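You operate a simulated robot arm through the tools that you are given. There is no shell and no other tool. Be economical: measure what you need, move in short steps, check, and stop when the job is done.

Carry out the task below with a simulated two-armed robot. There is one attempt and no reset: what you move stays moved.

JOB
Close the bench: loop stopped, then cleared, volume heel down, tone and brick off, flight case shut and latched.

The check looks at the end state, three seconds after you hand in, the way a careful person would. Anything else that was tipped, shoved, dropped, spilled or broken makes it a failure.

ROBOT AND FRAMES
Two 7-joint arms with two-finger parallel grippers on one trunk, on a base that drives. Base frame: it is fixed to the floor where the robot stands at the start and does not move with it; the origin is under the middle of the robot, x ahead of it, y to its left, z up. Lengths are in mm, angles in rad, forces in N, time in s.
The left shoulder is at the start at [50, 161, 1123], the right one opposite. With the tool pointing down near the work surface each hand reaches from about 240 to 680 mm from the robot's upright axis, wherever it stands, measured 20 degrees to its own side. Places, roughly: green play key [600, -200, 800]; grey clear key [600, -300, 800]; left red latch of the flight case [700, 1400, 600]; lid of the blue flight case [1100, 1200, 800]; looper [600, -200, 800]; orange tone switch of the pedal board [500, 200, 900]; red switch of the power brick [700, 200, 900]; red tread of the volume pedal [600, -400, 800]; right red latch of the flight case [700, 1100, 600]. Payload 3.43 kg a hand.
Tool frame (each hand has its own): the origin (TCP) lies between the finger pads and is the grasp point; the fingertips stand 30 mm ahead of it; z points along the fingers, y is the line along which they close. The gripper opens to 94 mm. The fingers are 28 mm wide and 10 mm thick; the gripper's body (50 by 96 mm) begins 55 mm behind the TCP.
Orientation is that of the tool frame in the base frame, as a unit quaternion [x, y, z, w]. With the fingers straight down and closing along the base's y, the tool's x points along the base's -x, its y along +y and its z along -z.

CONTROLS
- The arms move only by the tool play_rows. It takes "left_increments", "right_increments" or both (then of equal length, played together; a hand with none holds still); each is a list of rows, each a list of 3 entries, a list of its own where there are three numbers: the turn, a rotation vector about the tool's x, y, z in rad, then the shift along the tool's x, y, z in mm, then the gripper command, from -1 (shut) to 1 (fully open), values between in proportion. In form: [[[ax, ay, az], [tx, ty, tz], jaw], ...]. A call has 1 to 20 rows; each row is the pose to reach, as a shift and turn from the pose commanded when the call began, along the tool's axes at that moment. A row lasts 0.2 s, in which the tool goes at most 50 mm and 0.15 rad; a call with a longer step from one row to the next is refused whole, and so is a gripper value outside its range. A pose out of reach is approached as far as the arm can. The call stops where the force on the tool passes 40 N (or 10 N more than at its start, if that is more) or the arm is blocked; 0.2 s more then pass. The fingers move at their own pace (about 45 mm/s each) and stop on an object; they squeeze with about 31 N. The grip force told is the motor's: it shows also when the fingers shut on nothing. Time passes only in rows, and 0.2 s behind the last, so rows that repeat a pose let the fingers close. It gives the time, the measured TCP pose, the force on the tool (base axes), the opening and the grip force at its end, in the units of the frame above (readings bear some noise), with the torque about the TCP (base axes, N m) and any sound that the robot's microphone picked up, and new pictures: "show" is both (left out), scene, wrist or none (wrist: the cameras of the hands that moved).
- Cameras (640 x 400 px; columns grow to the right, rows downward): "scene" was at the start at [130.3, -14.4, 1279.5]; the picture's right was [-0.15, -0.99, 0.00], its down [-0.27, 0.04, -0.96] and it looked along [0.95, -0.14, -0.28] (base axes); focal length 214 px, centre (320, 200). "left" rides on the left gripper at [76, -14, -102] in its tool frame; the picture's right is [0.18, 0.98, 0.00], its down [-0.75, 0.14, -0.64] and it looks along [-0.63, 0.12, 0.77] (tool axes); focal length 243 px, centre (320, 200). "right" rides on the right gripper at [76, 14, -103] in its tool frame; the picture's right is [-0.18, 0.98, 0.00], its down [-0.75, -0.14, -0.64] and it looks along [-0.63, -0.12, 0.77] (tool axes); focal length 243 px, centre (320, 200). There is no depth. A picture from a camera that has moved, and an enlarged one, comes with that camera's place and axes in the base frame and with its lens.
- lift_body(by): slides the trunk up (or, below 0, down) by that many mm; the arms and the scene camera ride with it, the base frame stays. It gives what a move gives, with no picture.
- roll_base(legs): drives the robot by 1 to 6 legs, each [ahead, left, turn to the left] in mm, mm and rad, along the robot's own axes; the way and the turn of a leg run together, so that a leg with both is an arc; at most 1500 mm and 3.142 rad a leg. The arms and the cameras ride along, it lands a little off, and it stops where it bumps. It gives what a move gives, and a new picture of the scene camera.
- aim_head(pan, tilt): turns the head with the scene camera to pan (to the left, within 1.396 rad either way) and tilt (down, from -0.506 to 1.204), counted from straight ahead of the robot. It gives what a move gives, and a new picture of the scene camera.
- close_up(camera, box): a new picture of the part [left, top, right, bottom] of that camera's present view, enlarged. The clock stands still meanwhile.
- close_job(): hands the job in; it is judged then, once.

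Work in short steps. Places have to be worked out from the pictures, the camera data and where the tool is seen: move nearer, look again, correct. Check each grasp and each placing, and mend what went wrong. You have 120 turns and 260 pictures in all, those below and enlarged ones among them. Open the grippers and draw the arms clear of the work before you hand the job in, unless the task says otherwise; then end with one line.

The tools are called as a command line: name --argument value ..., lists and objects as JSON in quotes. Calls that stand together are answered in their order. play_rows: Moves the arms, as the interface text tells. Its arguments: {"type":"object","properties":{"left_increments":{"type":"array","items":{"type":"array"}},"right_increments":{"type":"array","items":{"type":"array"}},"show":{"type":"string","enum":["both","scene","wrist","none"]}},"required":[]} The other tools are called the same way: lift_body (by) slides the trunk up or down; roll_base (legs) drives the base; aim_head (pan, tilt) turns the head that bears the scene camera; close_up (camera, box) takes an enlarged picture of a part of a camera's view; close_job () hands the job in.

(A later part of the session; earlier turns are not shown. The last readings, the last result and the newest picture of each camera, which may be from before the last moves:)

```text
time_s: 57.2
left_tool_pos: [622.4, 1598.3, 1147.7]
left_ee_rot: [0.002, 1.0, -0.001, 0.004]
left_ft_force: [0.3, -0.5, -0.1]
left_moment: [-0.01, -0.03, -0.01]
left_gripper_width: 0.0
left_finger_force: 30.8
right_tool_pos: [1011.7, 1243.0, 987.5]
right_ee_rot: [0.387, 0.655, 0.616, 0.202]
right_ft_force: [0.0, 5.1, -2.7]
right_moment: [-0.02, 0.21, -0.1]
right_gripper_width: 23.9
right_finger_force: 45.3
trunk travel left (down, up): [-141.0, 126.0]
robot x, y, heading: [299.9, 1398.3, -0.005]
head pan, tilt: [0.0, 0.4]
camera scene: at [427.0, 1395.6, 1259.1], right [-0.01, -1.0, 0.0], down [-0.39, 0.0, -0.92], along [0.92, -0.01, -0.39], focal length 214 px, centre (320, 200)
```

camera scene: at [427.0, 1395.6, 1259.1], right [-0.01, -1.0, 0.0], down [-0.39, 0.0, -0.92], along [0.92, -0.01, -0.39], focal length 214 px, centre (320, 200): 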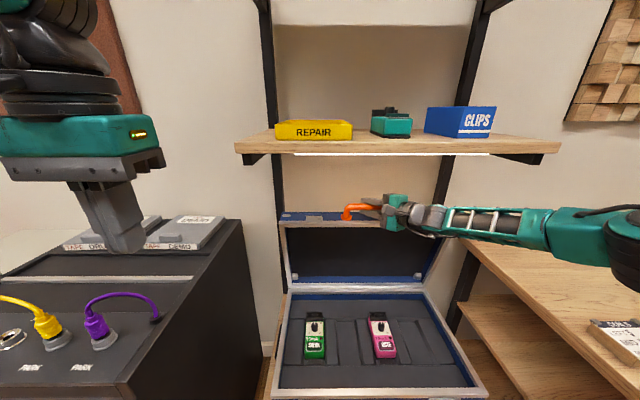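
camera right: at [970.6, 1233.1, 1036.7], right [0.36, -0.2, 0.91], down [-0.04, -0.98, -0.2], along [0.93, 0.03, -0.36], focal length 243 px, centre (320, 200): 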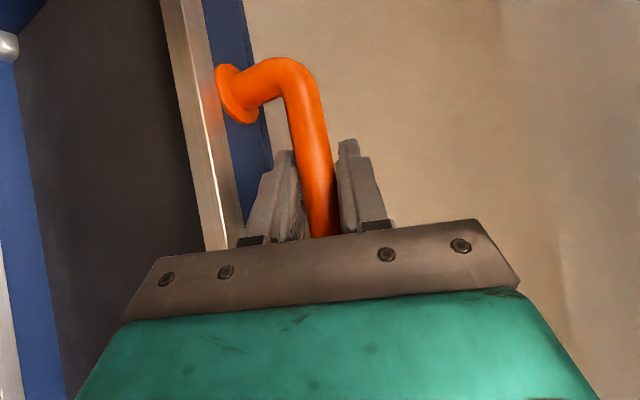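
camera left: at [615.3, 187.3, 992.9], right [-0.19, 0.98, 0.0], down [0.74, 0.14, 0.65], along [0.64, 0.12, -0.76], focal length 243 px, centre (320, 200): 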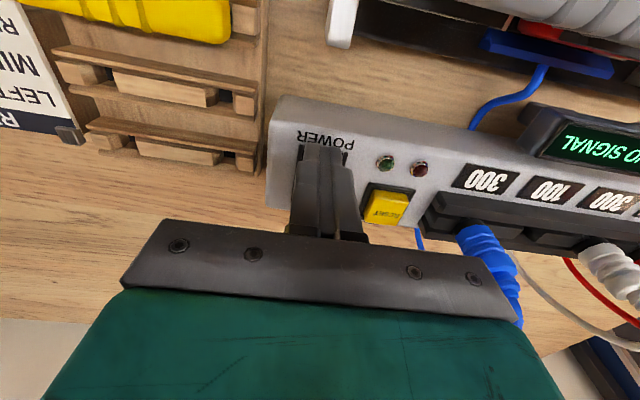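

Now I'll guide the lid forward along the fitted arc (center ≈[1070, 630], R≈362), up to about 36° past vertical.

play_rows --right_increments '[[[0, 0, 0], [10, -7.7, -12.4], -1], [[0, 0, 0], [20.5, -16.6, -25.3], -1], [[0, 0, 0], [30.5, -26.4, -38], -1], [[0, 0, 0], [40.3, -37.3, -50.2], -1], [[0, 0, 0], [49.5, -48.7, -62], -1], [[0, 0, 0], [58.3, -61, -73.5], -1], [[0, 0, 0], [66.7, -74, -84.4], -1], [[0, 0, 0], [74.6, -87.7, -94.8], -1], [[0, 0, 0], [81.9, -102.1, -104.6], -1]]'

```text
time_s: 59.2
left_tool_pos: [618.7, 1597.1, 1148.4]
left_ee_rot: [0.002, 1.0, -0.001, 0.006]
left_ft_force: [0.0, 0.4, 0.7]
left_moment: [0.0, 0.02, 0.0]
left_gripper_width: 0.1
left_finger_force: 31.1
right_tool_pos: [855.3, 1243.1, 925.7]
right_ee_rot: [0.384, 0.655, 0.619, 0.203]
right_ft_force: [-12.6, -5.3, 13.2]
right_moment: [-0.27, 0.12, 0.04]
right_gripper_width: 24.4
right_finger_force: 45.2
trunk travel left (down, up): [-141.0, 126.0]
robot x, y, heading: [299.1, 1393.4, -0.007]
head pan, tilt: [0.0, 0.4]
camera scene: at [424.3, 1394.8, 1259.7], right [-0.01, -1.0, 0.0], down [-0.39, 0.0, -0.92], along [0.92, -0.01, -0.39], focal length 214 px, centre (320, 200)
camera right: at [735.6, 1232.9, 971.5], right [0.36, -0.2, 0.91], down [-0.04, -0.98, -0.2], along [0.93, 0.03, -0.36], focal length 243 px, centre (320, 200)
```

scene: 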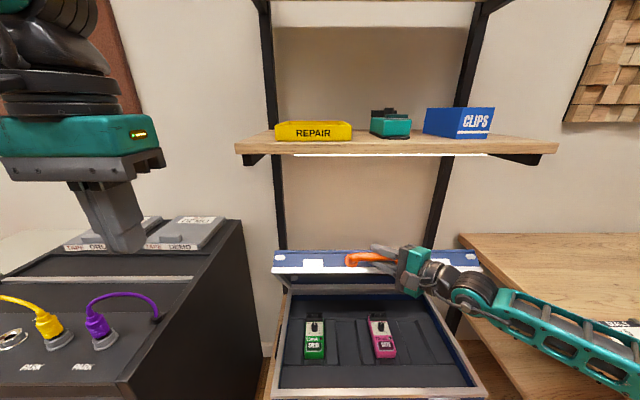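
right: 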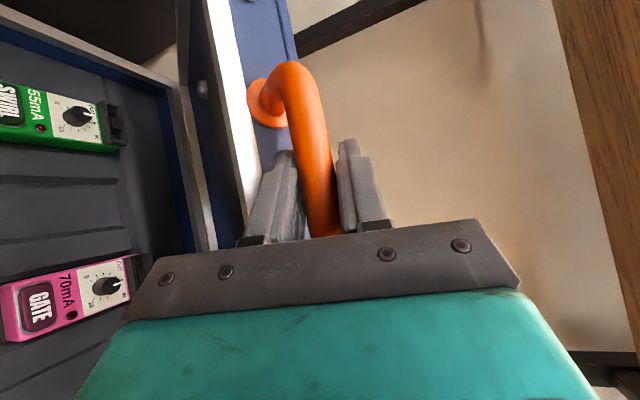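

The lid is moving well and the refit gives center ≈[1066, 620], R≈371. Continuing to about 62°.

play_rows --right_increments '[[[0, 0, 0], [8.1, -16.6, -10.8], -1], [[0, 0, 0], [14.9, -32.3, -20], -1], [[0, 0, 0], [21, -48.5, -28.7], -1], [[0, 0, 0], [26.6, -65.4, -36.6], -1], [[0, 0, 0], [31.7, -82.7, -43.9], -1], [[0, 0, 0], [36, -100.4, -50.6], -1], [[0, 0, 0], [39.7, -118.5, -56.5], -1], [[0, 0, 0], [42.8, -137, -61.8], -1], [[0, 0, 0], [45.2, -155.8, -66.2], -1]]'

```text
time_s: 61.2
left_tool_pos: [618.5, 1598.3, 1147.9]
left_ee_rot: [0.001, 1.0, 0.001, 0.006]
left_ft_force: [-0.7, -0.1, -0.4]
left_moment: [-0.02, 0.0, 0.04]
left_gripper_width: 0.0
left_finger_force: 31.3
right_tool_pos: [736.6, 1243.6, 793.1]
right_ee_rot: [0.387, 0.656, 0.616, 0.201]
right_ft_force: [-25.5, -3.3, 9.0]
right_moment: [-1.37, 0.09, 0.38]
right_gripper_width: 24.7
right_finger_force: 45.1
trunk travel left (down, up): [-141.0, 126.0]
robot x, y, heading: [297.0, 1396.1, -0.006]
head pan, tilt: [0.0, 0.4]
camera scene: at [424.1, 1395.4, 1259.5], right [-0.01, -1.0, 0.0], down [-0.39, 0.0, -0.92], along [0.92, -0.01, -0.39], focal length 214 px, centre (320, 200)
camera right: at [618.1, 1233.1, 838.6], right [0.37, -0.2, 0.91], down [-0.04, -0.98, -0.19], along [0.93, 0.03, -0.37], focal length 243 px, centre (320, 200)
```

scene: 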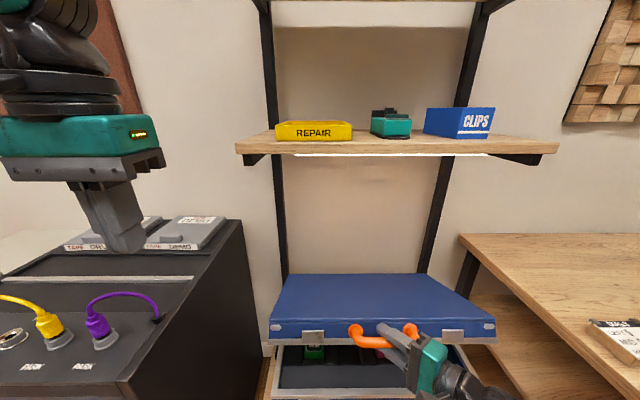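
right: 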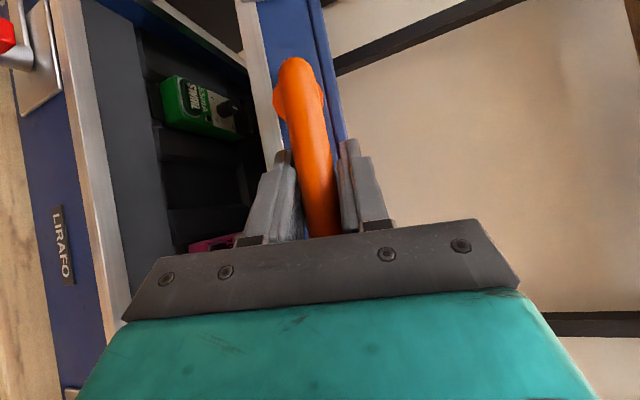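

Radial force shows the true radius is slightly larger (≈380). I'll continue down to about 80°.

play_rows --right_increments '[[[0, 0, 0], [4.7, -19.2, -7.1], -1], [[0, 0, 0], [5.8, -38.8, -10.2], -1], [[0, 0, 0], [6.2, -58.6, -12.5], -1], [[0, 0, 0], [6, -78.5, -14], -1], [[0, 0, 0], [5.1, -98.4, -14.8], -1], [[0, 0, 0], [3.4, -118.2, -14.7], -1]]'

```text
time_s: 62.6
left_tool_pos: [620.7, 1598.1, 1148.5]
left_ee_rot: [0.002, 1.0, 0.001, 0.006]
left_ft_force: [0.4, 0.6, -0.2]
left_moment: [0.03, 0.04, -0.02]
left_gripper_width: 0.0
left_finger_force: 31.0
right_tool_pos: [694.7, 1243.0, 680.4]
right_ee_rot: [0.387, 0.656, 0.616, 0.201]
right_ft_force: [-15.0, 4.5, -2.7]
right_moment: [-0.63, -0.03, 0.0]
right_gripper_width: 24.1
right_finger_force: 45.2
trunk travel left (down, up): [-141.0, 126.0]
robot x, y, heading: [297.3, 1397.5, -0.01]
head pan, tilt: [0.0, 0.4]
camera scene: at [425.8, 1395.5, 1259.4], right [-0.01, -1.0, 0.0], down [-0.39, 0.0, -0.92], along [0.92, -0.01, -0.39], focal length 214 px, centre (320, 200)
camera right: at [575.7, 1233.0, 726.8], right [0.37, -0.2, 0.91], down [-0.04, -0.98, -0.19], along [0.93, 0.03, -0.37], focal length 243 px, centre (320, 200)
```

scene: 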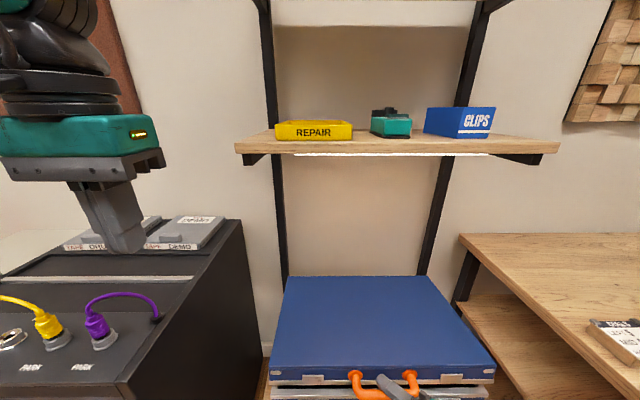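
right: 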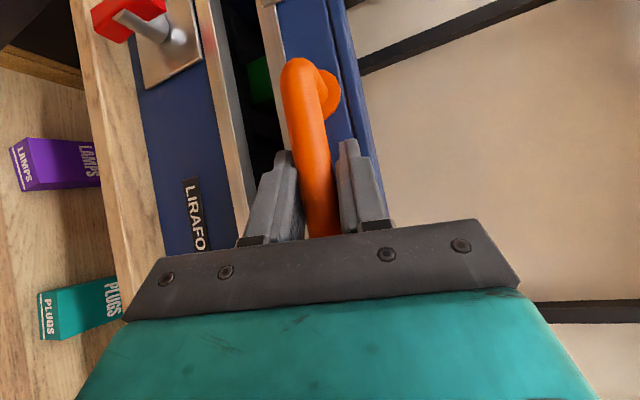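

About 35 mm to go. I'll keep lowering until it seats.

play_rows --right_increments '[[[0, 0, 0], [-0.7, -9, 0], -1], [[0, 0, 0], [-1.4, -18.5, 0], -1], [[0, 0, 0], [-2.8, -28, 0.8], -1], [[0, 0, 0], [-4.3, -38, 1.6], -1], [[0, 0, 0], [-5.5, -45, 2.3], -1], [[0, 0, 0], [-6.6, -51, 3], -1]]'

aim_head --pan -0.3 --tilt 0.9

```text
time_s: 64.1
left_tool_pos: [620.3, 1597.6, 1148.1]
left_ee_rot: [0.002, 1.0, -0.001, 0.005]
left_ft_force: [-0.3, -0.9, 0.5]
left_moment: [-0.02, 0.03, 0.02]
left_gripper_width: 0.0
left_finger_force: 30.4
right_tool_pos: [688.8, 1243.6, 636.9]
right_ee_rot: [0.38, 0.652, 0.623, 0.206]
right_ft_force: [-11.7, -3.9, 16.6]
right_moment: [-1.2, -0.23, 0.68]
right_gripper_width: 24.2
right_finger_force: 44.9
trunk travel left (down, up): [-141.0, 126.0]
robot x, y, heading: [296.0, 1395.6, -0.009]
head pan, tilt: [0.0, 0.4]
stopped in row 6 (right hand): the force on the tool passed its limit (the readings are from after the stop); the commanded pose is now the measured one
camera scene: at [424.8, 1395.1, 1259.7], right [-0.01, -1.0, 0.0], down [-0.39, 0.0, -0.92], along [0.92, -0.01, -0.39], focal length 214 px, centre (320, 200)
camera right: at [569.3, 1232.5, 680.8], right [0.35, -0.2, 0.91], down [-0.04, -0.98, -0.2], along [0.94, 0.04, -0.35], focal length 243 px, centre (320, 200)
```

scene: 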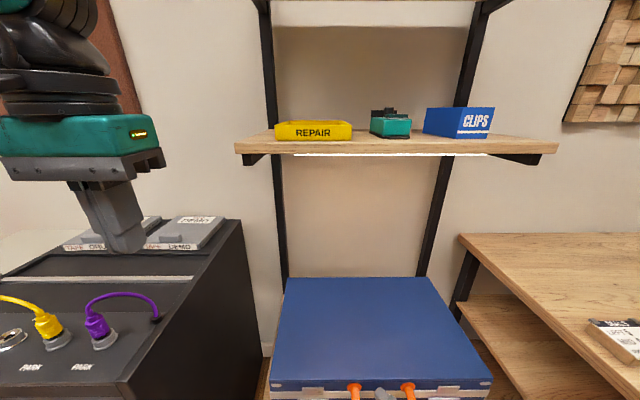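
right: 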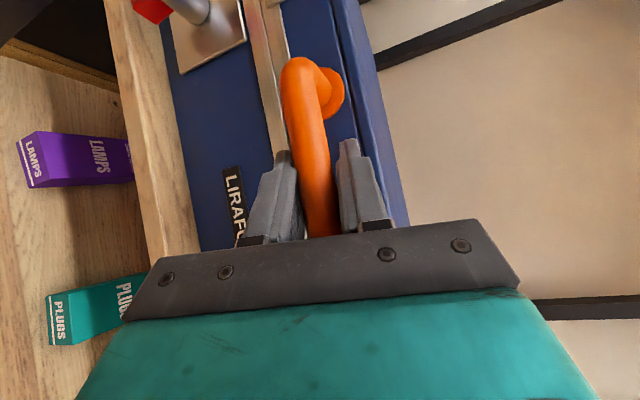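

```text
time_s: 65.0
left_tool_pos: [617.8, 1597.4, 1148.4]
left_ee_rot: [0.002, 1.0, 0.0, 0.007]
left_ft_force: [-0.5, 0.4, 0.1]
left_moment: [0.05, -0.02, 0.0]
left_gripper_width: 0.0
left_finger_force: 30.4
right_tool_pos: [689.0, 1243.6, 636.7]
right_ee_rot: [0.381, 0.651, 0.623, 0.206]
right_ft_force: [-22.9, -9.4, 28.8]
right_moment: [-1.18, 0.08, 0.98]
right_gripper_width: 24.3
right_finger_force: 45.1
trunk travel left (down, up): [-141.0, 126.0]
robot x, y, heading: [297.0, 1398.9, -0.007]
head pan, tilt: [-0.3, 0.901]
camera scene: at [403.0, 1373.1, 1216.8], right [-0.3, -0.95, 0.0], down [-0.74, 0.24, -0.62], along [0.59, -0.19, -0.78], focal length 214 px, centre (320, 200)
```

scene: 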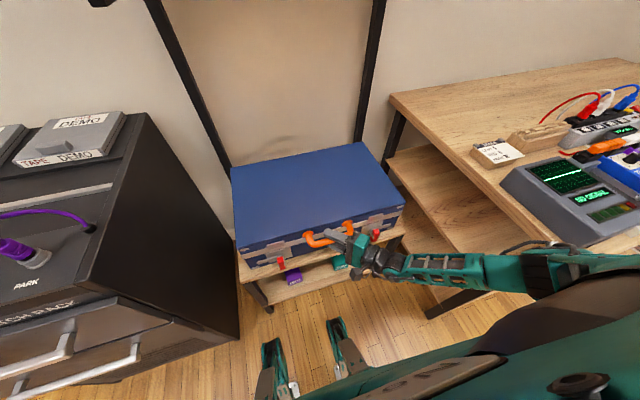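

The lid is shut. I'll open the gripper slightly and back the hand straight out of the handle.

play_rows --right_increments '[[[0, 0, 0], [0, 0, 0], -0.3], [[0, 0, 0], [0, 0, 0], -0.1], [[0, 0, 0], [0, 0, 0], -0.1], [[0, 0, 0], [0, 0, -20], -0.1], [[0, 0, 0], [0, 0, -45], -0.1], [[0, 0, 0], [0, 0, -75], -0.1], [[0, 0, 0], [0, 0, -100], -0.1]]'

close_up --camera "scene" --box '[220, 170, 420, 300]'

```text
time_s: 66.6
left_tool_pos: [621.0, 1597.8, 1147.2]
left_ee_rot: [0.002, 1.0, 0.0, 0.004]
left_ft_force: [-0.6, -0.1, -1.1]
left_moment: [0.04, 0.01, -0.03]
left_gripper_width: 0.0
left_finger_force: 31.1
right_tool_pos: [616.2, 1177.0, 649.8]
right_ee_rot: [0.383, 0.652, 0.622, 0.204]
right_ft_force: [-0.5, 0.7, 0.2]
right_moment: [0.01, 0.01, 0.02]
right_gripper_width: 42.3
right_finger_force: 0.0
trunk travel left (down, up): [-141.0, 126.0]
robot x, y, heading: [300.3, 1395.8, -0.001]
head pan, tilt: [-0.3, 0.901]
camera scene: at [405.8, 1372.7, 1216.2], right [-0.3, -0.95, 0.0], down [-0.75, 0.24, -0.62], along [0.59, -0.19, -0.78], focal length 214 px, centre (320, 200)
camera right: at [496.7, 1166.7, 694.4], right [0.36, -0.2, 0.91], down [-0.04, -0.98, -0.2], along [0.93, 0.03, -0.36], focal length 243 px, centre (320, 200)
```

scene: 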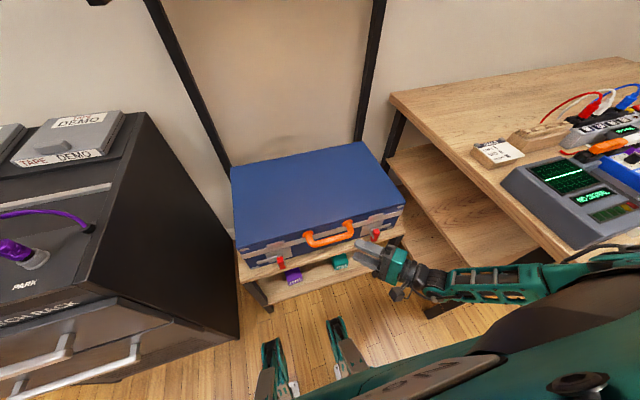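
right: 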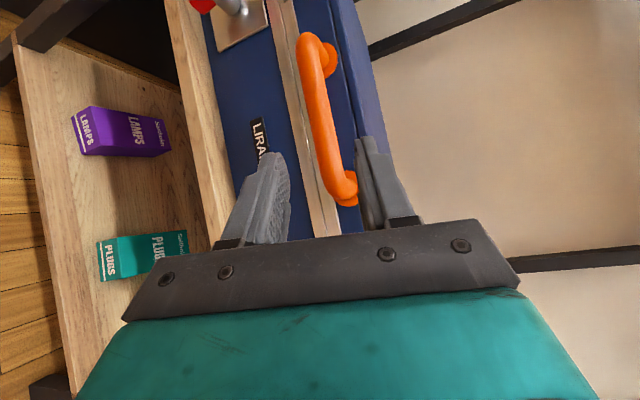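

```text
3.08 times, centred on (320, 235) of scene
camera zoom: at [405.8, 1372.7, 1216.2], right [-0.3, -0.95, 0.0], down [-0.75, 0.24, -0.62], along [0.59, -0.19, -0.78], focal length 660 px, centre (320, 92)
```

zoom: 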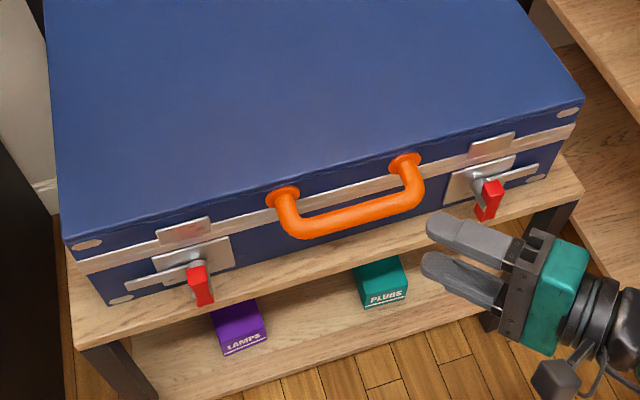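

The case is shut; keeper plates on the lid sit above each turn-button. For the right latch I'll back off 100 mm and shift 55 mm right, straighten the tool yaw, and lower the trunk.

roll_base --legs '[[-110, 0, 0], [0, -55, 0]]'

lift_body --by -60

play_rows --right_increments '[[[0, -0.13, 0], [0, 0, 0], -0.5], [[0, -0.26, 0], [0, 0, 0], -1], [[0, -0.39, 0], [0, 0, 0], -1], [[0, -0.52, 0], [0, 0, 0], -1], [[0, -0.65, 0], [0, 0, 0], -1]]'

```text
time_s: 68.3
left_tool_pos: [511.2, 1542.8, 1146.5]
left_ee_rot: [0.002, 1.0, 0.0, 0.004]
left_ft_force: [-0.5, -1.1, -0.8]
left_moment: [0.02, -0.01, 0.01]
left_gripper_width: 0.0
left_finger_force: 30.9
right_tool_pos: [506.1, 1123.7, 649.2]
right_ee_rot: [0.383, 0.652, 0.621, 0.204]
right_ft_force: [0.6, -0.7, -0.9]
right_moment: [0.0, -0.01, -0.03]
right_gripper_width: 42.1
right_finger_force: 0.1
trunk travel left (down, up): [-141.0, 126.0]
robot x, y, heading: [185.2, 1344.4, -0.007]
head pan, tilt: [-0.3, 0.901]
camera scene: at [296.0, 1318.6, 1216.2], right [-0.3, -0.95, 0.0], down [-0.75, 0.24, -0.62], along [0.59, -0.19, -0.78], focal length 214 px, centre (320, 200)
```

scene: 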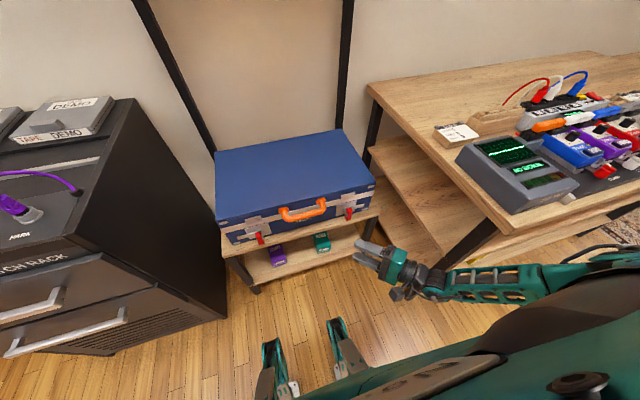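

```text
time_s: 69.3
left_tool_pos: [511.3, 1544.3, 1086.3]
left_ee_rot: [0.002, 1.0, 0.0, 0.004]
left_ft_force: [-0.1, 0.6, 0.1]
left_moment: [0.02, 0.04, -0.02]
left_gripper_width: 0.2
left_finger_force: 30.9
right_tool_pos: [507.2, 1124.3, 588.6]
right_ee_rot: [0.383, 0.652, 0.621, 0.204]
right_ft_force: [0.7, -0.7, 0.1]
right_moment: [0.0, -0.02, -0.01]
right_gripper_width: 42.2
right_finger_force: 0.0
trunk travel left (down, up): [-81.0, 186.0]
robot x, y, heading: [181.6, 1342.9, -0.006]
head pan, tilt: [-0.3, 0.901]
```

```text
time_s: 70.5
left_tool_pos: [510.4, 1543.1, 1087.4]
left_ee_rot: [0.002, 1.0, -0.001, 0.004]
left_ft_force: [-0.7, 0.7, -0.2]
left_moment: [-0.01, 0.0, 0.01]
left_gripper_width: 0.0
left_finger_force: 30.7
right_tool_pos: [506.1, 1124.0, 589.7]
right_ee_rot: [0.561, 0.553, 0.466, 0.402]
right_ft_force: [-0.1, 0.6, 0.2]
right_moment: [0.0, -0.03, -0.01]
right_gripper_width: 0.2
right_finger_force: 30.9
trunk travel left (down, up): [-81.0, 186.0]
robot x, y, heading: [187.3, 1347.9, 0.002]
head pan, tilt: [-0.3, 0.901]
camera scene: at [296.0, 1319.2, 1156.2], right [-0.3, -0.95, 0.0], down [-0.75, 0.24, -0.62], along [0.59, -0.19, -0.78], focal length 214 px, centre (320, 200)
camera right: at [407.6, 1192.2, 634.2], right [0.25, -0.25, 0.94], down [-0.62, -0.78, -0.04], along [0.74, -0.57, -0.35], focal length 243 px, centre (320, 200)
```

scene: 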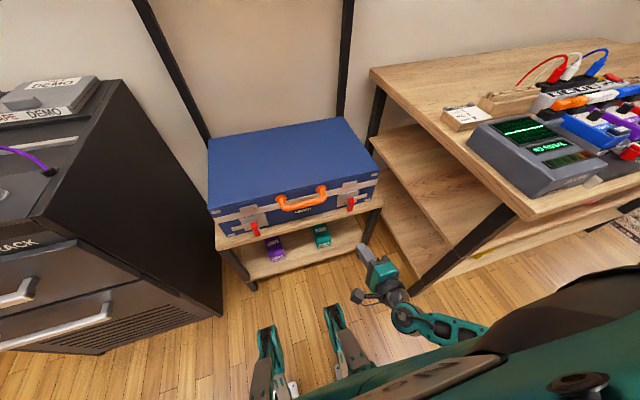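
right: 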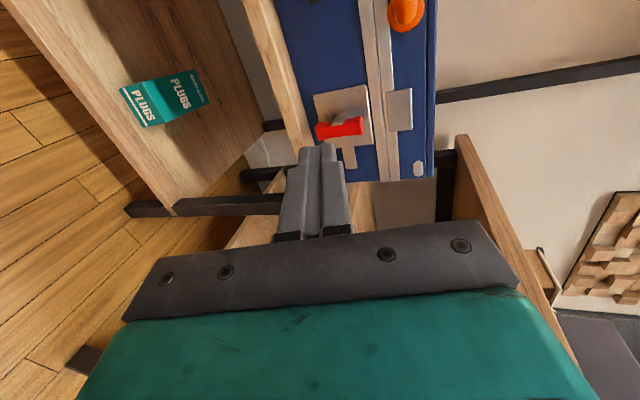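

I can see the right lever in both cameras. Enlarging for triangulation.

close_up --camera "right" --box '[260, 60, 440, 190]'

close_up --camera "scene" --box '[200, 160, 400, 290]'

```text
3.08 times, centred on (350, 125) of right
camera zoom: at [407.6, 1192.2, 634.2], right [0.25, -0.25, 0.94], down [-0.62, -0.78, -0.04], along [0.74, -0.57, -0.35], focal length 746 px, centre (228, 431)
```

zoom: 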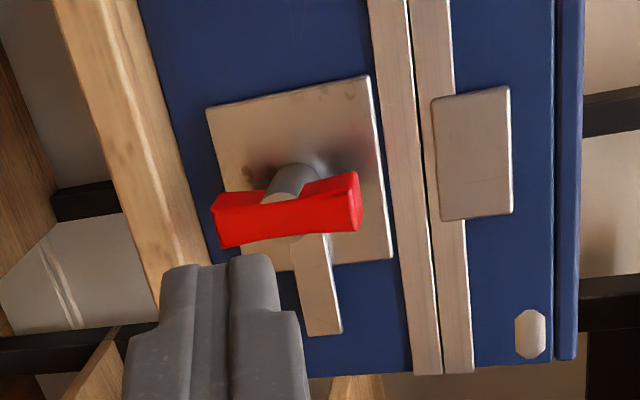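

```text
3.08 times, centred on (300, 225) of scene
camera zoom: at [296.0, 1319.2, 1156.2], right [-0.3, -0.95, 0.0], down [-0.75, 0.24, -0.62], along [0.59, -0.19, -0.78], focal length 660 px, centre (382, 123)
```

zoom: 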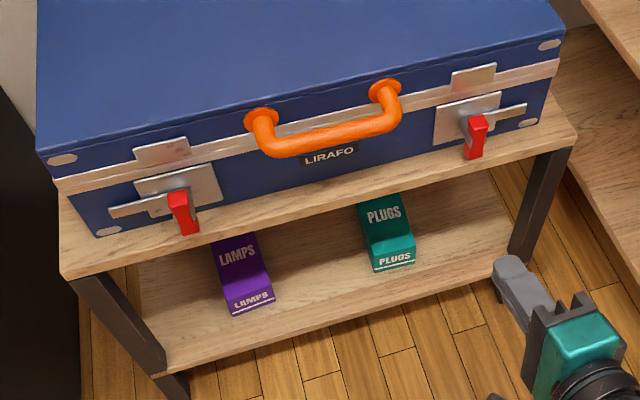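

The red grip is a wing knob centered at about [700, 1080, 553], roughly 58 mm tall, on a shaft along x. It needs a −90° roll about the shaft. I'll test whether the right wrist can roll from natural (0) to about −1.4.

play_rows --right_increments '[[[0, 0, -0.147], [0, 0, 0], -1], [[0, 0, -0.294], [0, 0, 0], -1], [[0, 0, -0.441], [0, 0, 0], -1], [[0, 0, -0.588], [0, 0, 0], -1], [[0, 0, -0.735], [0, 0, 0], -1], [[0, 0, -0.882], [0, 0, 0], -1], [[0, 0, -1.029], [0, 0, 0], -1], [[0, 0, -1.176], [0, 0, 0], -1], [[0, 0, -1.323], [0, 0, 0], -1], [[0, 0, -1.47], [0, 0, 0], -1], [[0, 0, -1.617], [0, 0, 0], -1], [[0, 0, -1.764], [0, 0, 0], -1], [[0, 0, -1.911], [0, 0, 0], -1], [[0, 0, -2.058], [0, 0, 0], -1], [[0, 0, -2.205], [0, 0, 0], -1], [[0, 0, -2.352], [0, 0, 0], -1], [[0, 0, -2.499], [0, 0, 0], -1], [[0, 0, -2.646], [0, 0, 0], -1], [[0, 0, -2.793], [0, 0, 0], -1], [[0, 0, -2.94], [0, 0, 0], -1]]' --show "scene"

```text
time_s: 72.3
left_tool_pos: [509.8, 1543.3, 1087.4]
left_ee_rot: [0.001, 1.0, 0.0, 0.006]
left_ft_force: [-0.3, 0.3, 0.1]
left_moment: [0.01, 0.05, 0.02]
left_gripper_width: 0.0
left_finger_force: 31.0
right_tool_pos: [507.7, 1129.7, 595.3]
right_ee_rot: [0.206, 0.758, 0.205, 0.585]
right_ft_force: [-9.3, -2.4, 23.2]
right_moment: [1.23, 3.51, 0.79]
right_gripper_width: 0.0
right_finger_force: 31.1
trunk travel left (down, up): [-81.0, 186.0]
robot x, y, heading: [188.3, 1343.4, -0.012]
head pan, tilt: [-0.3, 0.901]
stopped in row 8 (right hand): the force on the tool passed its limit (the readings are from after the stop); the commanded pose is now the measured one
camera scene: at [295.4, 1319.0, 1156.7], right [-0.3, -0.95, 0.0], down [-0.75, 0.24, -0.62], along [0.59, -0.19, -0.78], focal length 214 px, centre (320, 200)
```

scene: 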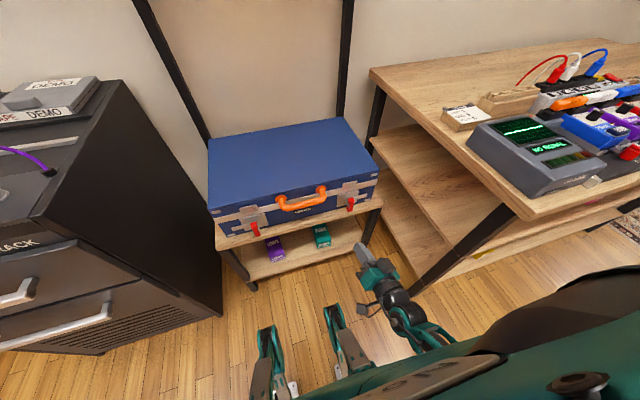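

It met something at that folded position (probably its own body, as it's very close in). I'll roll back to relieve it, then look closer.

play_rows --right_increments '[[[0, 0, 0.14], [0, 0, 0], -1], [[0, 0, 0.28], [0, 0, 10], -1], [[0, 0, 0.42], [0, 0, 30], -1], [[0, 0, 0.5], [0, 0, 60], -1]]' --show "none"

aim_head --pan -0.5 --tilt 1.2

```text
time_s: 73.3
left_tool_pos: [511.3, 1544.1, 1087.4]
left_ee_rot: [0.002, 1.0, 0.0, 0.005]
left_ft_force: [0.4, -0.8, 0.4]
left_moment: [-0.01, 0.02, -0.01]
left_gripper_width: 0.0
left_finger_force: 30.9
right_tool_pos: [568.0, 1132.6, 579.2]
right_ee_rot: [0.385, 0.685, 0.341, 0.516]
right_ft_force: [-0.3, -1.3, -0.2]
right_moment: [0.0, 0.0, 0.01]
right_gripper_width: 0.3
right_finger_force: 30.9
trunk travel left (down, up): [-81.0, 186.0]
robot x, y, heading: [185.3, 1344.5, -0.011]
head pan, tilt: [-0.3, 0.901]
```

```text
time_s: 74.1
left_tool_pos: [511.7, 1543.4, 1085.8]
left_ee_rot: [0.003, 1.0, 0.001, 0.004]
left_ft_force: [1.0, 0.3, -0.2]
left_moment: [0.01, -0.01, 0.03]
left_gripper_width: 0.0
left_finger_force: 30.9
right_tool_pos: [566.0, 1134.4, 578.9]
right_ee_rot: [0.386, 0.685, 0.34, 0.516]
right_ft_force: [-0.9, -0.5, -0.5]
right_moment: [0.02, 0.02, -0.03]
right_gripper_width: 0.1
right_finger_force: 30.9
trunk travel left (down, up): [-81.0, 186.0]
robot x, y, heading: [183.0, 1343.2, -0.005]
head pan, tilt: [-0.499, 1.201]
camera scene: at [273.1, 1314.7, 1136.4], right [-0.48, -0.88, 0.0], down [-0.82, 0.45, -0.36], along [0.32, -0.18, -0.93], focal length 214 px, centre (320, 200)
```

scene: 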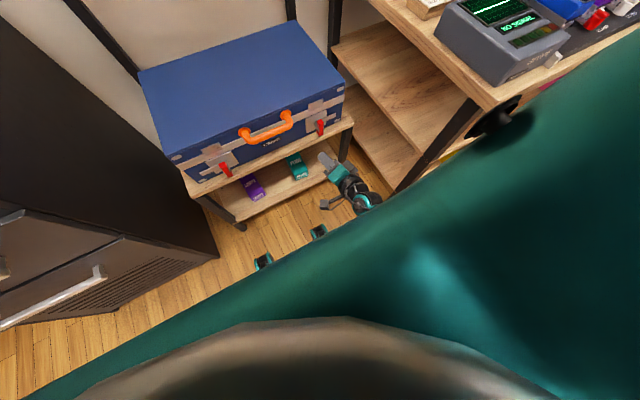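

The elbow was close to the bench corner, so the right hand is awkward here. Better plan: right hand for the LEFT latch (its free roll direction, 0→+90°, is what that latch needs), and later the left hand for the right latch. I'll drive left 265 mm.

roll_base --legs '[[0, 265, 0]]'

play_rows --right_increments '[[[0, 0, -0.14], [0, 0, 0], -0.4], [[0, 0, -0.28], [0, 0, 0], 0], [[0, 0, -0.42], [0, 0, 0], 0], [[0, 0, -0.56], [0, 0, 0], 0], [[0, 0, -0.7], [0, 0, 0], 0], [[0, 0, -0.84], [0, 0, 0], 0], [[0, 0, -0.98], [0, 0, 0], 0]]' --show "wrist"

```text
time_s: 76.0
left_tool_pos: [512.5, 1808.3, 1086.4]
left_ee_rot: [0.002, 1.0, 0.0, 0.003]
left_ft_force: [0.5, -0.5, -1.1]
left_moment: [0.01, 0.01, -0.01]
left_gripper_width: 0.0
left_finger_force: 31.0
right_tool_pos: [568.2, 1397.5, 578.9]
right_ee_rot: [0.385, 0.685, 0.341, 0.516]
right_ft_force: [0.6, 0.7, 0.4]
right_moment: [0.05, -0.01, 0.01]
right_gripper_width: 0.0
right_finger_force: 30.7
trunk travel left (down, up): [-81.0, 186.0]
robot x, y, heading: [188.7, 1604.6, -0.007]
head pan, tilt: [-0.499, 1.201]
camera scene: at [274.6, 1579.0, 1136.4], right [-0.48, -0.88, 0.0], down [-0.82, 0.45, -0.36], along [0.32, -0.18, -0.93], focal length 214 px, centre (320, 200)
```

scene: 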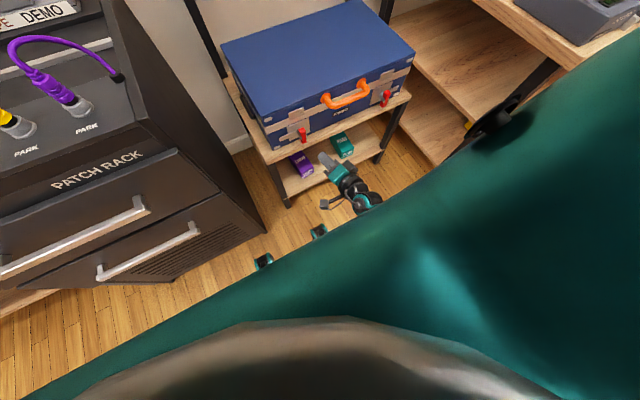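

```text
time_s: 77.5
left_tool_pos: [512.5, 1806.4, 1086.6]
left_ee_rot: [0.002, 1.0, 0.0, 0.004]
left_ft_force: [0.7, 0.4, -0.1]
left_moment: [0.02, 0.03, 0.02]
left_gripper_width: 0.0
left_finger_force: 30.9
right_tool_pos: [576.4, 1334.2, 571.7]
right_ee_rot: [0.018, 0.785, 0.08, 0.614]
right_ft_force: [-0.6, 0.2, 0.2]
right_moment: [0.02, 0.01, -0.01]
right_gripper_width: 46.9
right_finger_force: 0.1
right hand out of reach, approached as far as the arm can: row 6, 7
trunk travel left (down, up): [-81.0, 186.0]
robot x, y, heading: [188.3, 1609.1, -0.006]
head pan, tilt: [-0.499, 1.201]
camera right: at [458.0, 1349.4, 525.3], right [-0.02, 0.95, 0.32], down [-0.42, -0.3, 0.85], along [0.91, -0.12, 0.41], focal length 243 px, centre (320, 200)
```

right: 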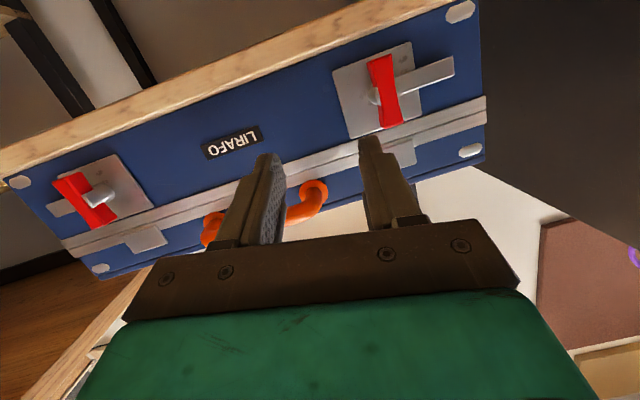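

Both cameras agree on the left paddle: [700, 1408, 552]. The hand sits best about 275 mm right of the robot axis, so I'll drive 74 mm further left to line up.

roll_base --legs '[[0, 74, 0]]'

close_up --camera "right" --box '[200, 20, 440, 170]'

```text
time_s: 78.6
left_tool_pos: [512.6, 1882.1, 1087.1]
left_ee_rot: [0.002, 1.0, 0.0, 0.004]
left_ft_force: [0.0, 0.0, 0.4]
left_moment: [-0.02, 0.01, 0.0]
left_gripper_width: 0.0
left_finger_force: 31.1
right_tool_pos: [577.9, 1410.0, 573.0]
right_ee_rot: [0.018, 0.785, 0.08, 0.614]
right_ft_force: [-0.2, -0.8, -0.1]
right_moment: [0.01, 0.02, -0.02]
right_gripper_width: 47.0
right_finger_force: 0.0
trunk travel left (down, up): [-81.0, 186.0]
robot x, y, heading: [189.2, 1680.8, -0.006]
head pan, tilt: [-0.499, 1.201]
camera scene: at [275.1, 1653.5, 1136.4], right [-0.48, -0.88, 0.0], down [-0.82, 0.45, -0.36], along [0.32, -0.18, -0.93], focal length 214 px, centre (320, 200)
```

scene: 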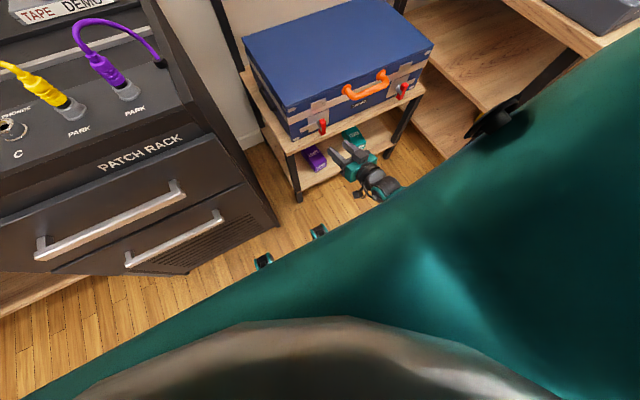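

```text
2.67 times, centred on (320, 95) of right
camera zoom: at [458.6, 1423.9, 525.5], right [-0.02, 0.95, 0.32], down [-0.43, -0.3, 0.85], along [0.9, -0.12, 0.41], focal length 647 px, centre (320, 480)
```

zoom: 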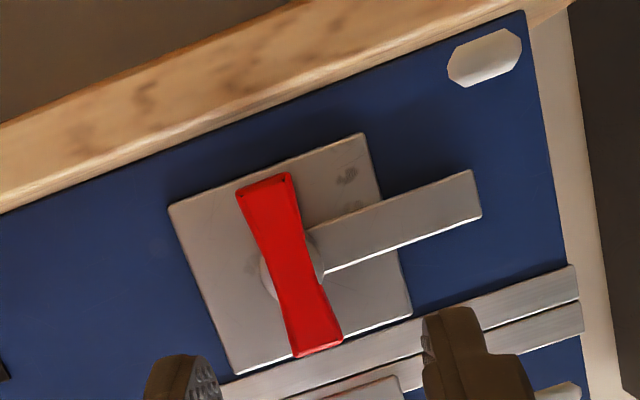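

The left wing knob is clear: shaft in the middle, tongue pointing outward. I'll level the tool and advance to 50 mm before it.

play_rows --right_increments '[[[0.05, -0.1, 0], [0.5, -3, 25], 0], [[0.1, -0.2, 0], [1, -6, 50], 0], [[0.1, -0.22, 0], [1.4, -9, 74], 0]]'

close_up --camera "right" --box '[200, 20, 440, 170]'

```text
time_s: 79.4
left_tool_pos: [512.7, 1881.5, 1087.7]
left_ee_rot: [0.002, 1.0, 0.0, 0.005]
left_ft_force: [-0.4, 0.3, 0.1]
left_moment: [-0.01, 0.01, 0.01]
left_gripper_width: 0.0
left_finger_force: 31.2
right_tool_pos: [642.1, 1379.9, 545.7]
right_ee_rot: [0.059, 0.718, 0.04, 0.693]
right_ft_force: [-0.8, 0.1, -0.6]
right_moment: [0.01, 0.01, -0.02]
right_gripper_width: 47.0
right_finger_force: 0.1
right hand out of reach, approached as far as the arm can: row 1, 2, 3
trunk travel left (down, up): [-81.0, 186.0]
robot x, y, heading: [186.1, 1682.7, -0.008]
head pan, tilt: [-0.499, 1.201]
camera scene: at [274.9, 1653.2, 1136.4], right [-0.48, -0.87, 0.0], down [-0.82, 0.45, -0.36], along [0.32, -0.18, -0.93], focal length 214 px, centre (320, 200)
camera right: at [538.3, 1406.0, 477.3], right [0.03, 0.95, 0.32], down [-0.62, -0.23, 0.75], along [0.78, -0.22, 0.58], focal length 243 px, centre (320, 200)
```

scene: 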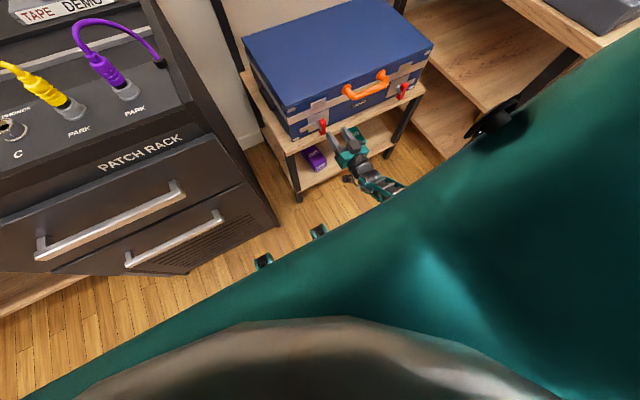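
right: 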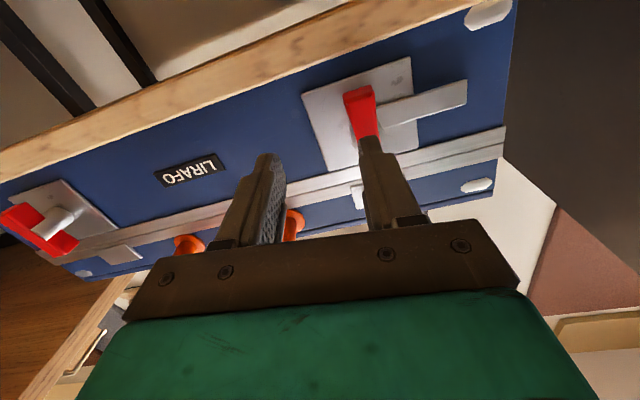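

```text
2.67 times, centred on (320, 95) of right
camera zoom: at [538.3, 1406.0, 477.3], right [0.03, 0.95, 0.32], down [-0.62, -0.23, 0.75], along [0.78, -0.22, 0.58], focal length 647 px, centre (320, 480)
```

zoom: 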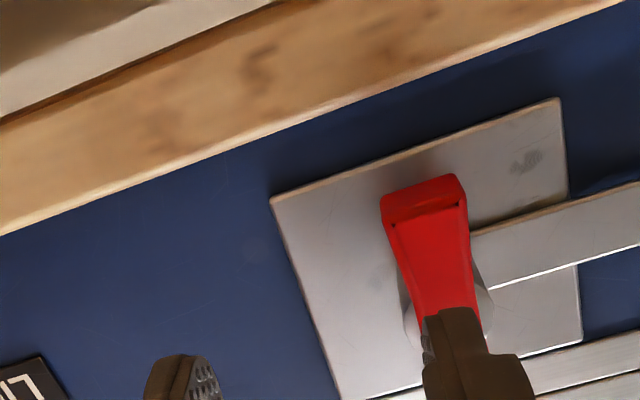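

The tool is now level, pointing at +x, but 29 mm to the right of the paddle. I'll use the base and trunk to correct (keeping the arm posture): 29 mm left, 6 mm up.

roll_base --legs '[[0, 29, 0]]'

lift_body --by 6

close_up --camera "right" --box '[180, 20, 480, 220]'

```text
time_s: 80.2
left_tool_pos: [513.1, 1911.0, 1087.9]
left_ee_rot: [0.002, 1.0, 0.0, 0.005]
left_ft_force: [0.3, 0.5, 0.4]
left_moment: [-0.03, 0.02, 0.01]
left_gripper_width: 0.0
left_finger_force: 30.7
right_tool_pos: [642.7, 1408.6, 547.1]
right_ee_rot: [0.059, 0.718, 0.041, 0.692]
right_ft_force: [0.1, 0.3, -0.1]
right_moment: [-0.01, 0.01, -0.01]
right_gripper_width: 47.0
right_finger_force: 0.1
trunk travel left (down, up): [-81.0, 186.0]
robot x, y, heading: [187.4, 1711.4, -0.005]
head pan, tilt: [-0.499, 1.201]
camera scene: at [275.2, 1682.6, 1136.4], right [-0.48, -0.88, 0.0], down [-0.82, 0.45, -0.36], along [0.32, -0.18, -0.93], focal length 214 px, centre (320, 200)
```

scene: 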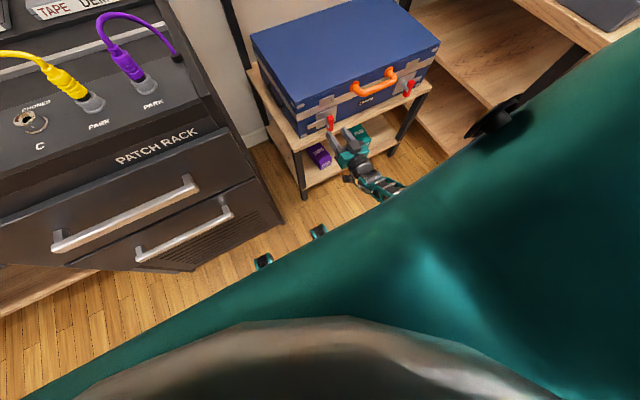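

```text
time_s: 80.8
left_tool_pos: [513.1, 1911.4, 1092.8]
left_ee_rot: [0.001, 1.0, 0.0, 0.005]
left_ft_force: [-0.8, -0.2, 0.0]
left_moment: [0.03, -0.02, 0.02]
left_gripper_width: 0.1
left_finger_force: 31.2
right_tool_pos: [642.5, 1409.2, 553.1]
right_ee_rot: [0.057, 0.718, 0.042, 0.692]
right_ft_force: [-0.6, 0.8, 0.3]
right_moment: [0.0, 0.0, 0.03]
right_gripper_width: 47.0
right_finger_force: 0.0
trunk travel left (down, up): [-87.0, 180.0]
robot x, y, heading: [186.6, 1709.5, -0.002]
head pan, tilt: [-0.499, 1.201]
```

```text
2.00 times, centred on (330, 120) of right
camera zoom: at [538.3, 1435.3, 483.4], right [0.03, 0.95, 0.32], down [-0.62, -0.23, 0.75], along [0.79, -0.22, 0.58], focal length 485 px, centre (300, 360)
```

zoom: 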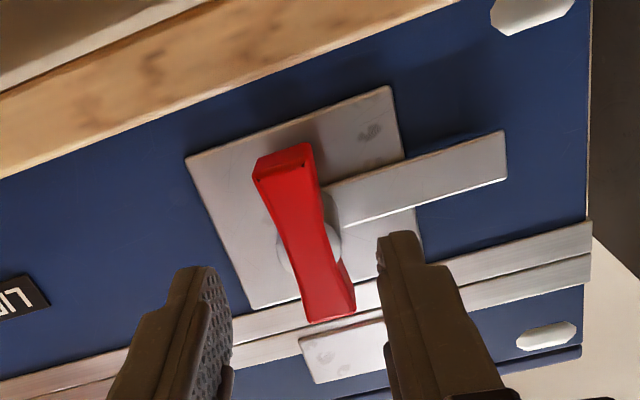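

The paddle is centered between the fingers. Advancing 42 mm with the base.

roll_base --legs '[[42, 0, 0]]'

close_up --camera "right" --box '[180, 20, 480, 220]'

```text
time_s: 81.7
left_tool_pos: [555.1, 1910.1, 1092.0]
left_ee_rot: [0.002, 1.0, 0.0, 0.004]
left_ft_force: [-0.1, 0.0, 0.1]
left_moment: [0.01, -0.02, 0.0]
left_gripper_width: 0.0
left_finger_force: 31.6
right_tool_pos: [684.6, 1408.6, 552.1]
right_ee_rot: [0.057, 0.718, 0.042, 0.692]
right_ft_force: [0.6, -0.1, -0.5]
right_moment: [-0.01, 0.02, -0.01]
right_gripper_width: 46.9
right_finger_force: 0.0
trunk travel left (down, up): [-87.0, 180.0]
robot x, y, heading: [231.5, 1711.9, -0.004]
head pan, tilt: [-0.499, 1.201]
camera scene: at [317.2, 1682.2, 1142.4], right [-0.48, -0.88, 0.0], down [-0.82, 0.45, -0.36], along [0.32, -0.18, -0.93], focal length 214 px, centre (320, 200)
```

scene: 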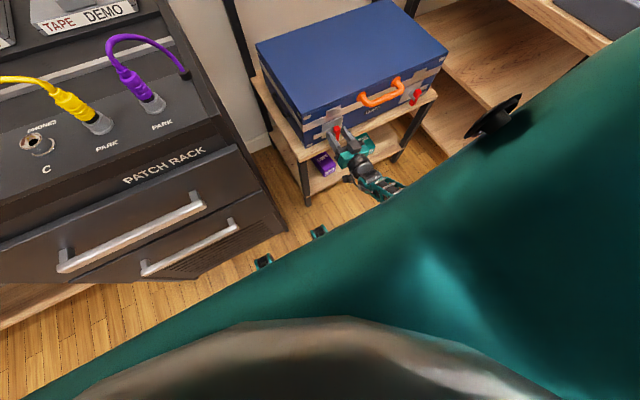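

```text
2.00 times, centred on (330, 120) of right
camera zoom: at [580.1, 1435.2, 483.2], right [0.03, 0.95, 0.32], down [-0.62, -0.23, 0.75], along [0.79, -0.22, 0.58], focal length 485 px, centre (300, 360)
```

zoom: 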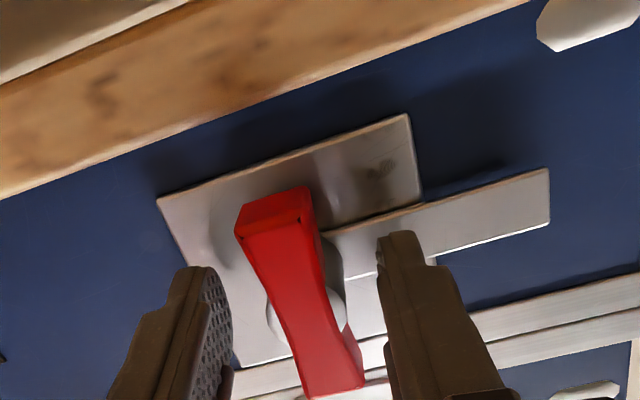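

The fingers straddle the knob. Closing on it.

play_rows --right_increments '[[[0, 0, 0], [0, 0, 3], -0.4], [[0, 0, 0], [0, 0, 4], -1], [[0, 0, 0], [0, 0, 4], -1], [[0, 0, 0], [0, 0, 4], -1]]' --show "wrist"

```text
time_s: 82.7
left_tool_pos: [554.2, 1912.4, 1093.7]
left_ee_rot: [0.002, 1.0, -0.001, 0.004]
left_ft_force: [0.0, 0.8, 0.0]
left_moment: [0.03, -0.01, 0.02]
left_gripper_width: 0.0
left_finger_force: 31.0
right_tool_pos: [688.1, 1410.0, 553.6]
right_ee_rot: [0.057, 0.718, 0.042, 0.692]
right_ft_force: [-11.3, 11.6, 5.2]
right_moment: [0.01, -0.26, 0.07]
right_gripper_width: 23.6
right_finger_force: 45.4
trunk travel left (down, up): [-87.0, 180.0]
robot x, y, heading: [229.0, 1712.6, -0.01]
head pan, tilt: [-0.499, 1.201]
camera right: at [583.5, 1436.7, 483.2], right [0.03, 0.95, 0.32], down [-0.62, -0.23, 0.75], along [0.79, -0.22, 0.58], focal length 243 px, centre (320, 200)
```

right: 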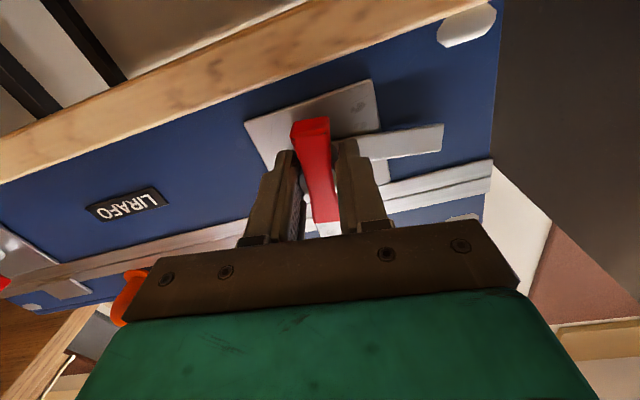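

Firm grip. Rolling +90° about the shaft to turn the tongue up into the keeper.

play_rows --right_increments '[[[0, 0, 0.12], [0, 0, 0], -1], [[0, 0, 0.24], [0, 0, 0], -1], [[0, 0, 0.36], [0, 0, 0], -1], [[0, 0, 0.48], [0, 0, 0], -1], [[0, 0, 0.6], [0, 0, 0], -1], [[0, 0, 0.72], [0, 0, 0], -1], [[0, 0, 0.84], [0, 0, 0], -1], [[0, 0, 0.96], [0, 0, 0], -1], [[0, 0, 1.08], [0, 0, 0], -1], [[0, 0, 1.2], [0, 0, 0], -1], [[0, 0, 1.32], [0, 0, 0], -1], [[0, 0, 1.44], [0, 0, 0], -1], [[0, 0, 1.57], [0, 0, 0], -1]]'

close_up --camera "scene" --box '[240, 60, 440, 200]'

```text
time_s: 85.5
left_tool_pos: [554.9, 1911.7, 1093.4]
left_ee_rot: [0.002, 1.0, 0.0, 0.005]
left_ft_force: [-0.3, 0.6, 0.5]
left_moment: [-0.03, 0.0, 0.03]
left_gripper_width: 0.0
left_finger_force: 30.7
right_tool_pos: [687.4, 1407.6, 552.3]
right_ee_rot: [0.548, 0.468, 0.518, 0.461]
right_ft_force: [-8.5, 16.0, -5.1]
right_moment: [-1.42, 0.1, -0.49]
right_gripper_width: 26.5
right_finger_force: 45.4
trunk travel left (down, up): [-87.0, 180.0]
robot x, y, heading: [231.5, 1711.0, -0.004]
head pan, tilt: [-0.499, 1.201]
camera scene: at [317.1, 1682.7, 1142.4], right [-0.48, -0.88, 0.0], down [-0.82, 0.45, -0.36], along [0.32, -0.18, -0.93], focal length 214 px, centre (320, 200)
camera right: at [588.3, 1484.0, 580.9], right [0.03, -0.32, 0.95], down [-0.67, -0.71, -0.22], along [0.75, -0.62, -0.23], focal length 243 px, centre (320, 200)
```

scene: 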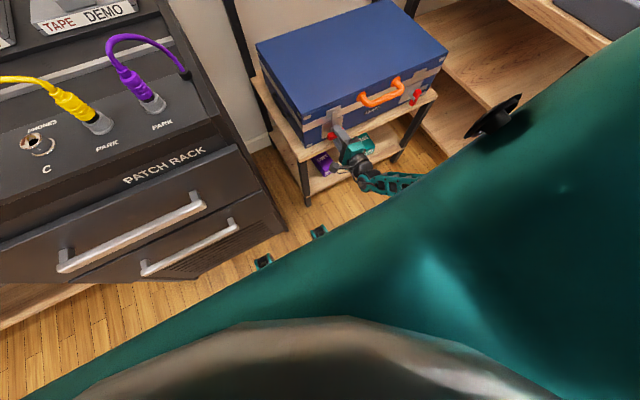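
right: 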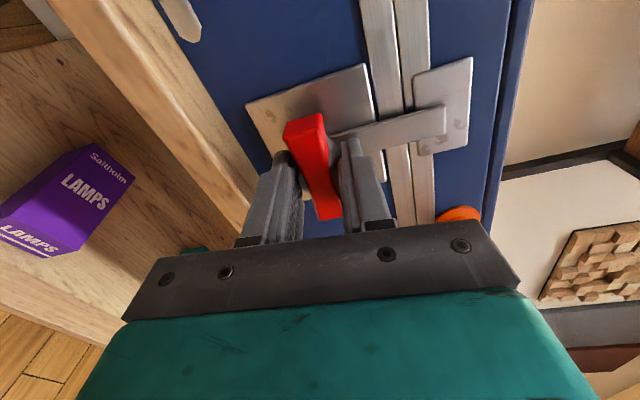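

```text
2.86 times, centred on (340, 130) of scene
camera zoom: at [317.1, 1682.7, 1142.4], right [-0.48, -0.88, 0.0], down [-0.82, 0.45, -0.36], along [0.32, -0.18, -0.93], focal length 613 px, centre (263, 400)
```

zoom: 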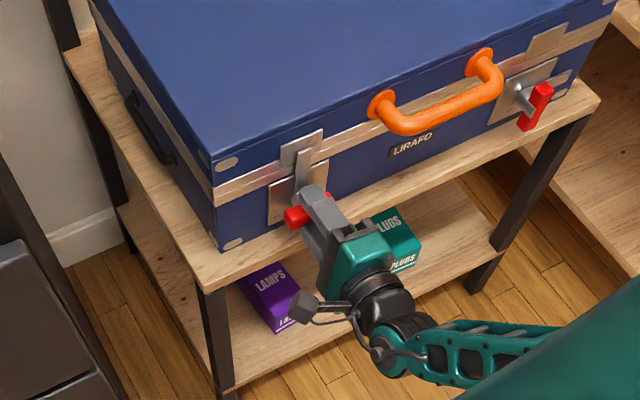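

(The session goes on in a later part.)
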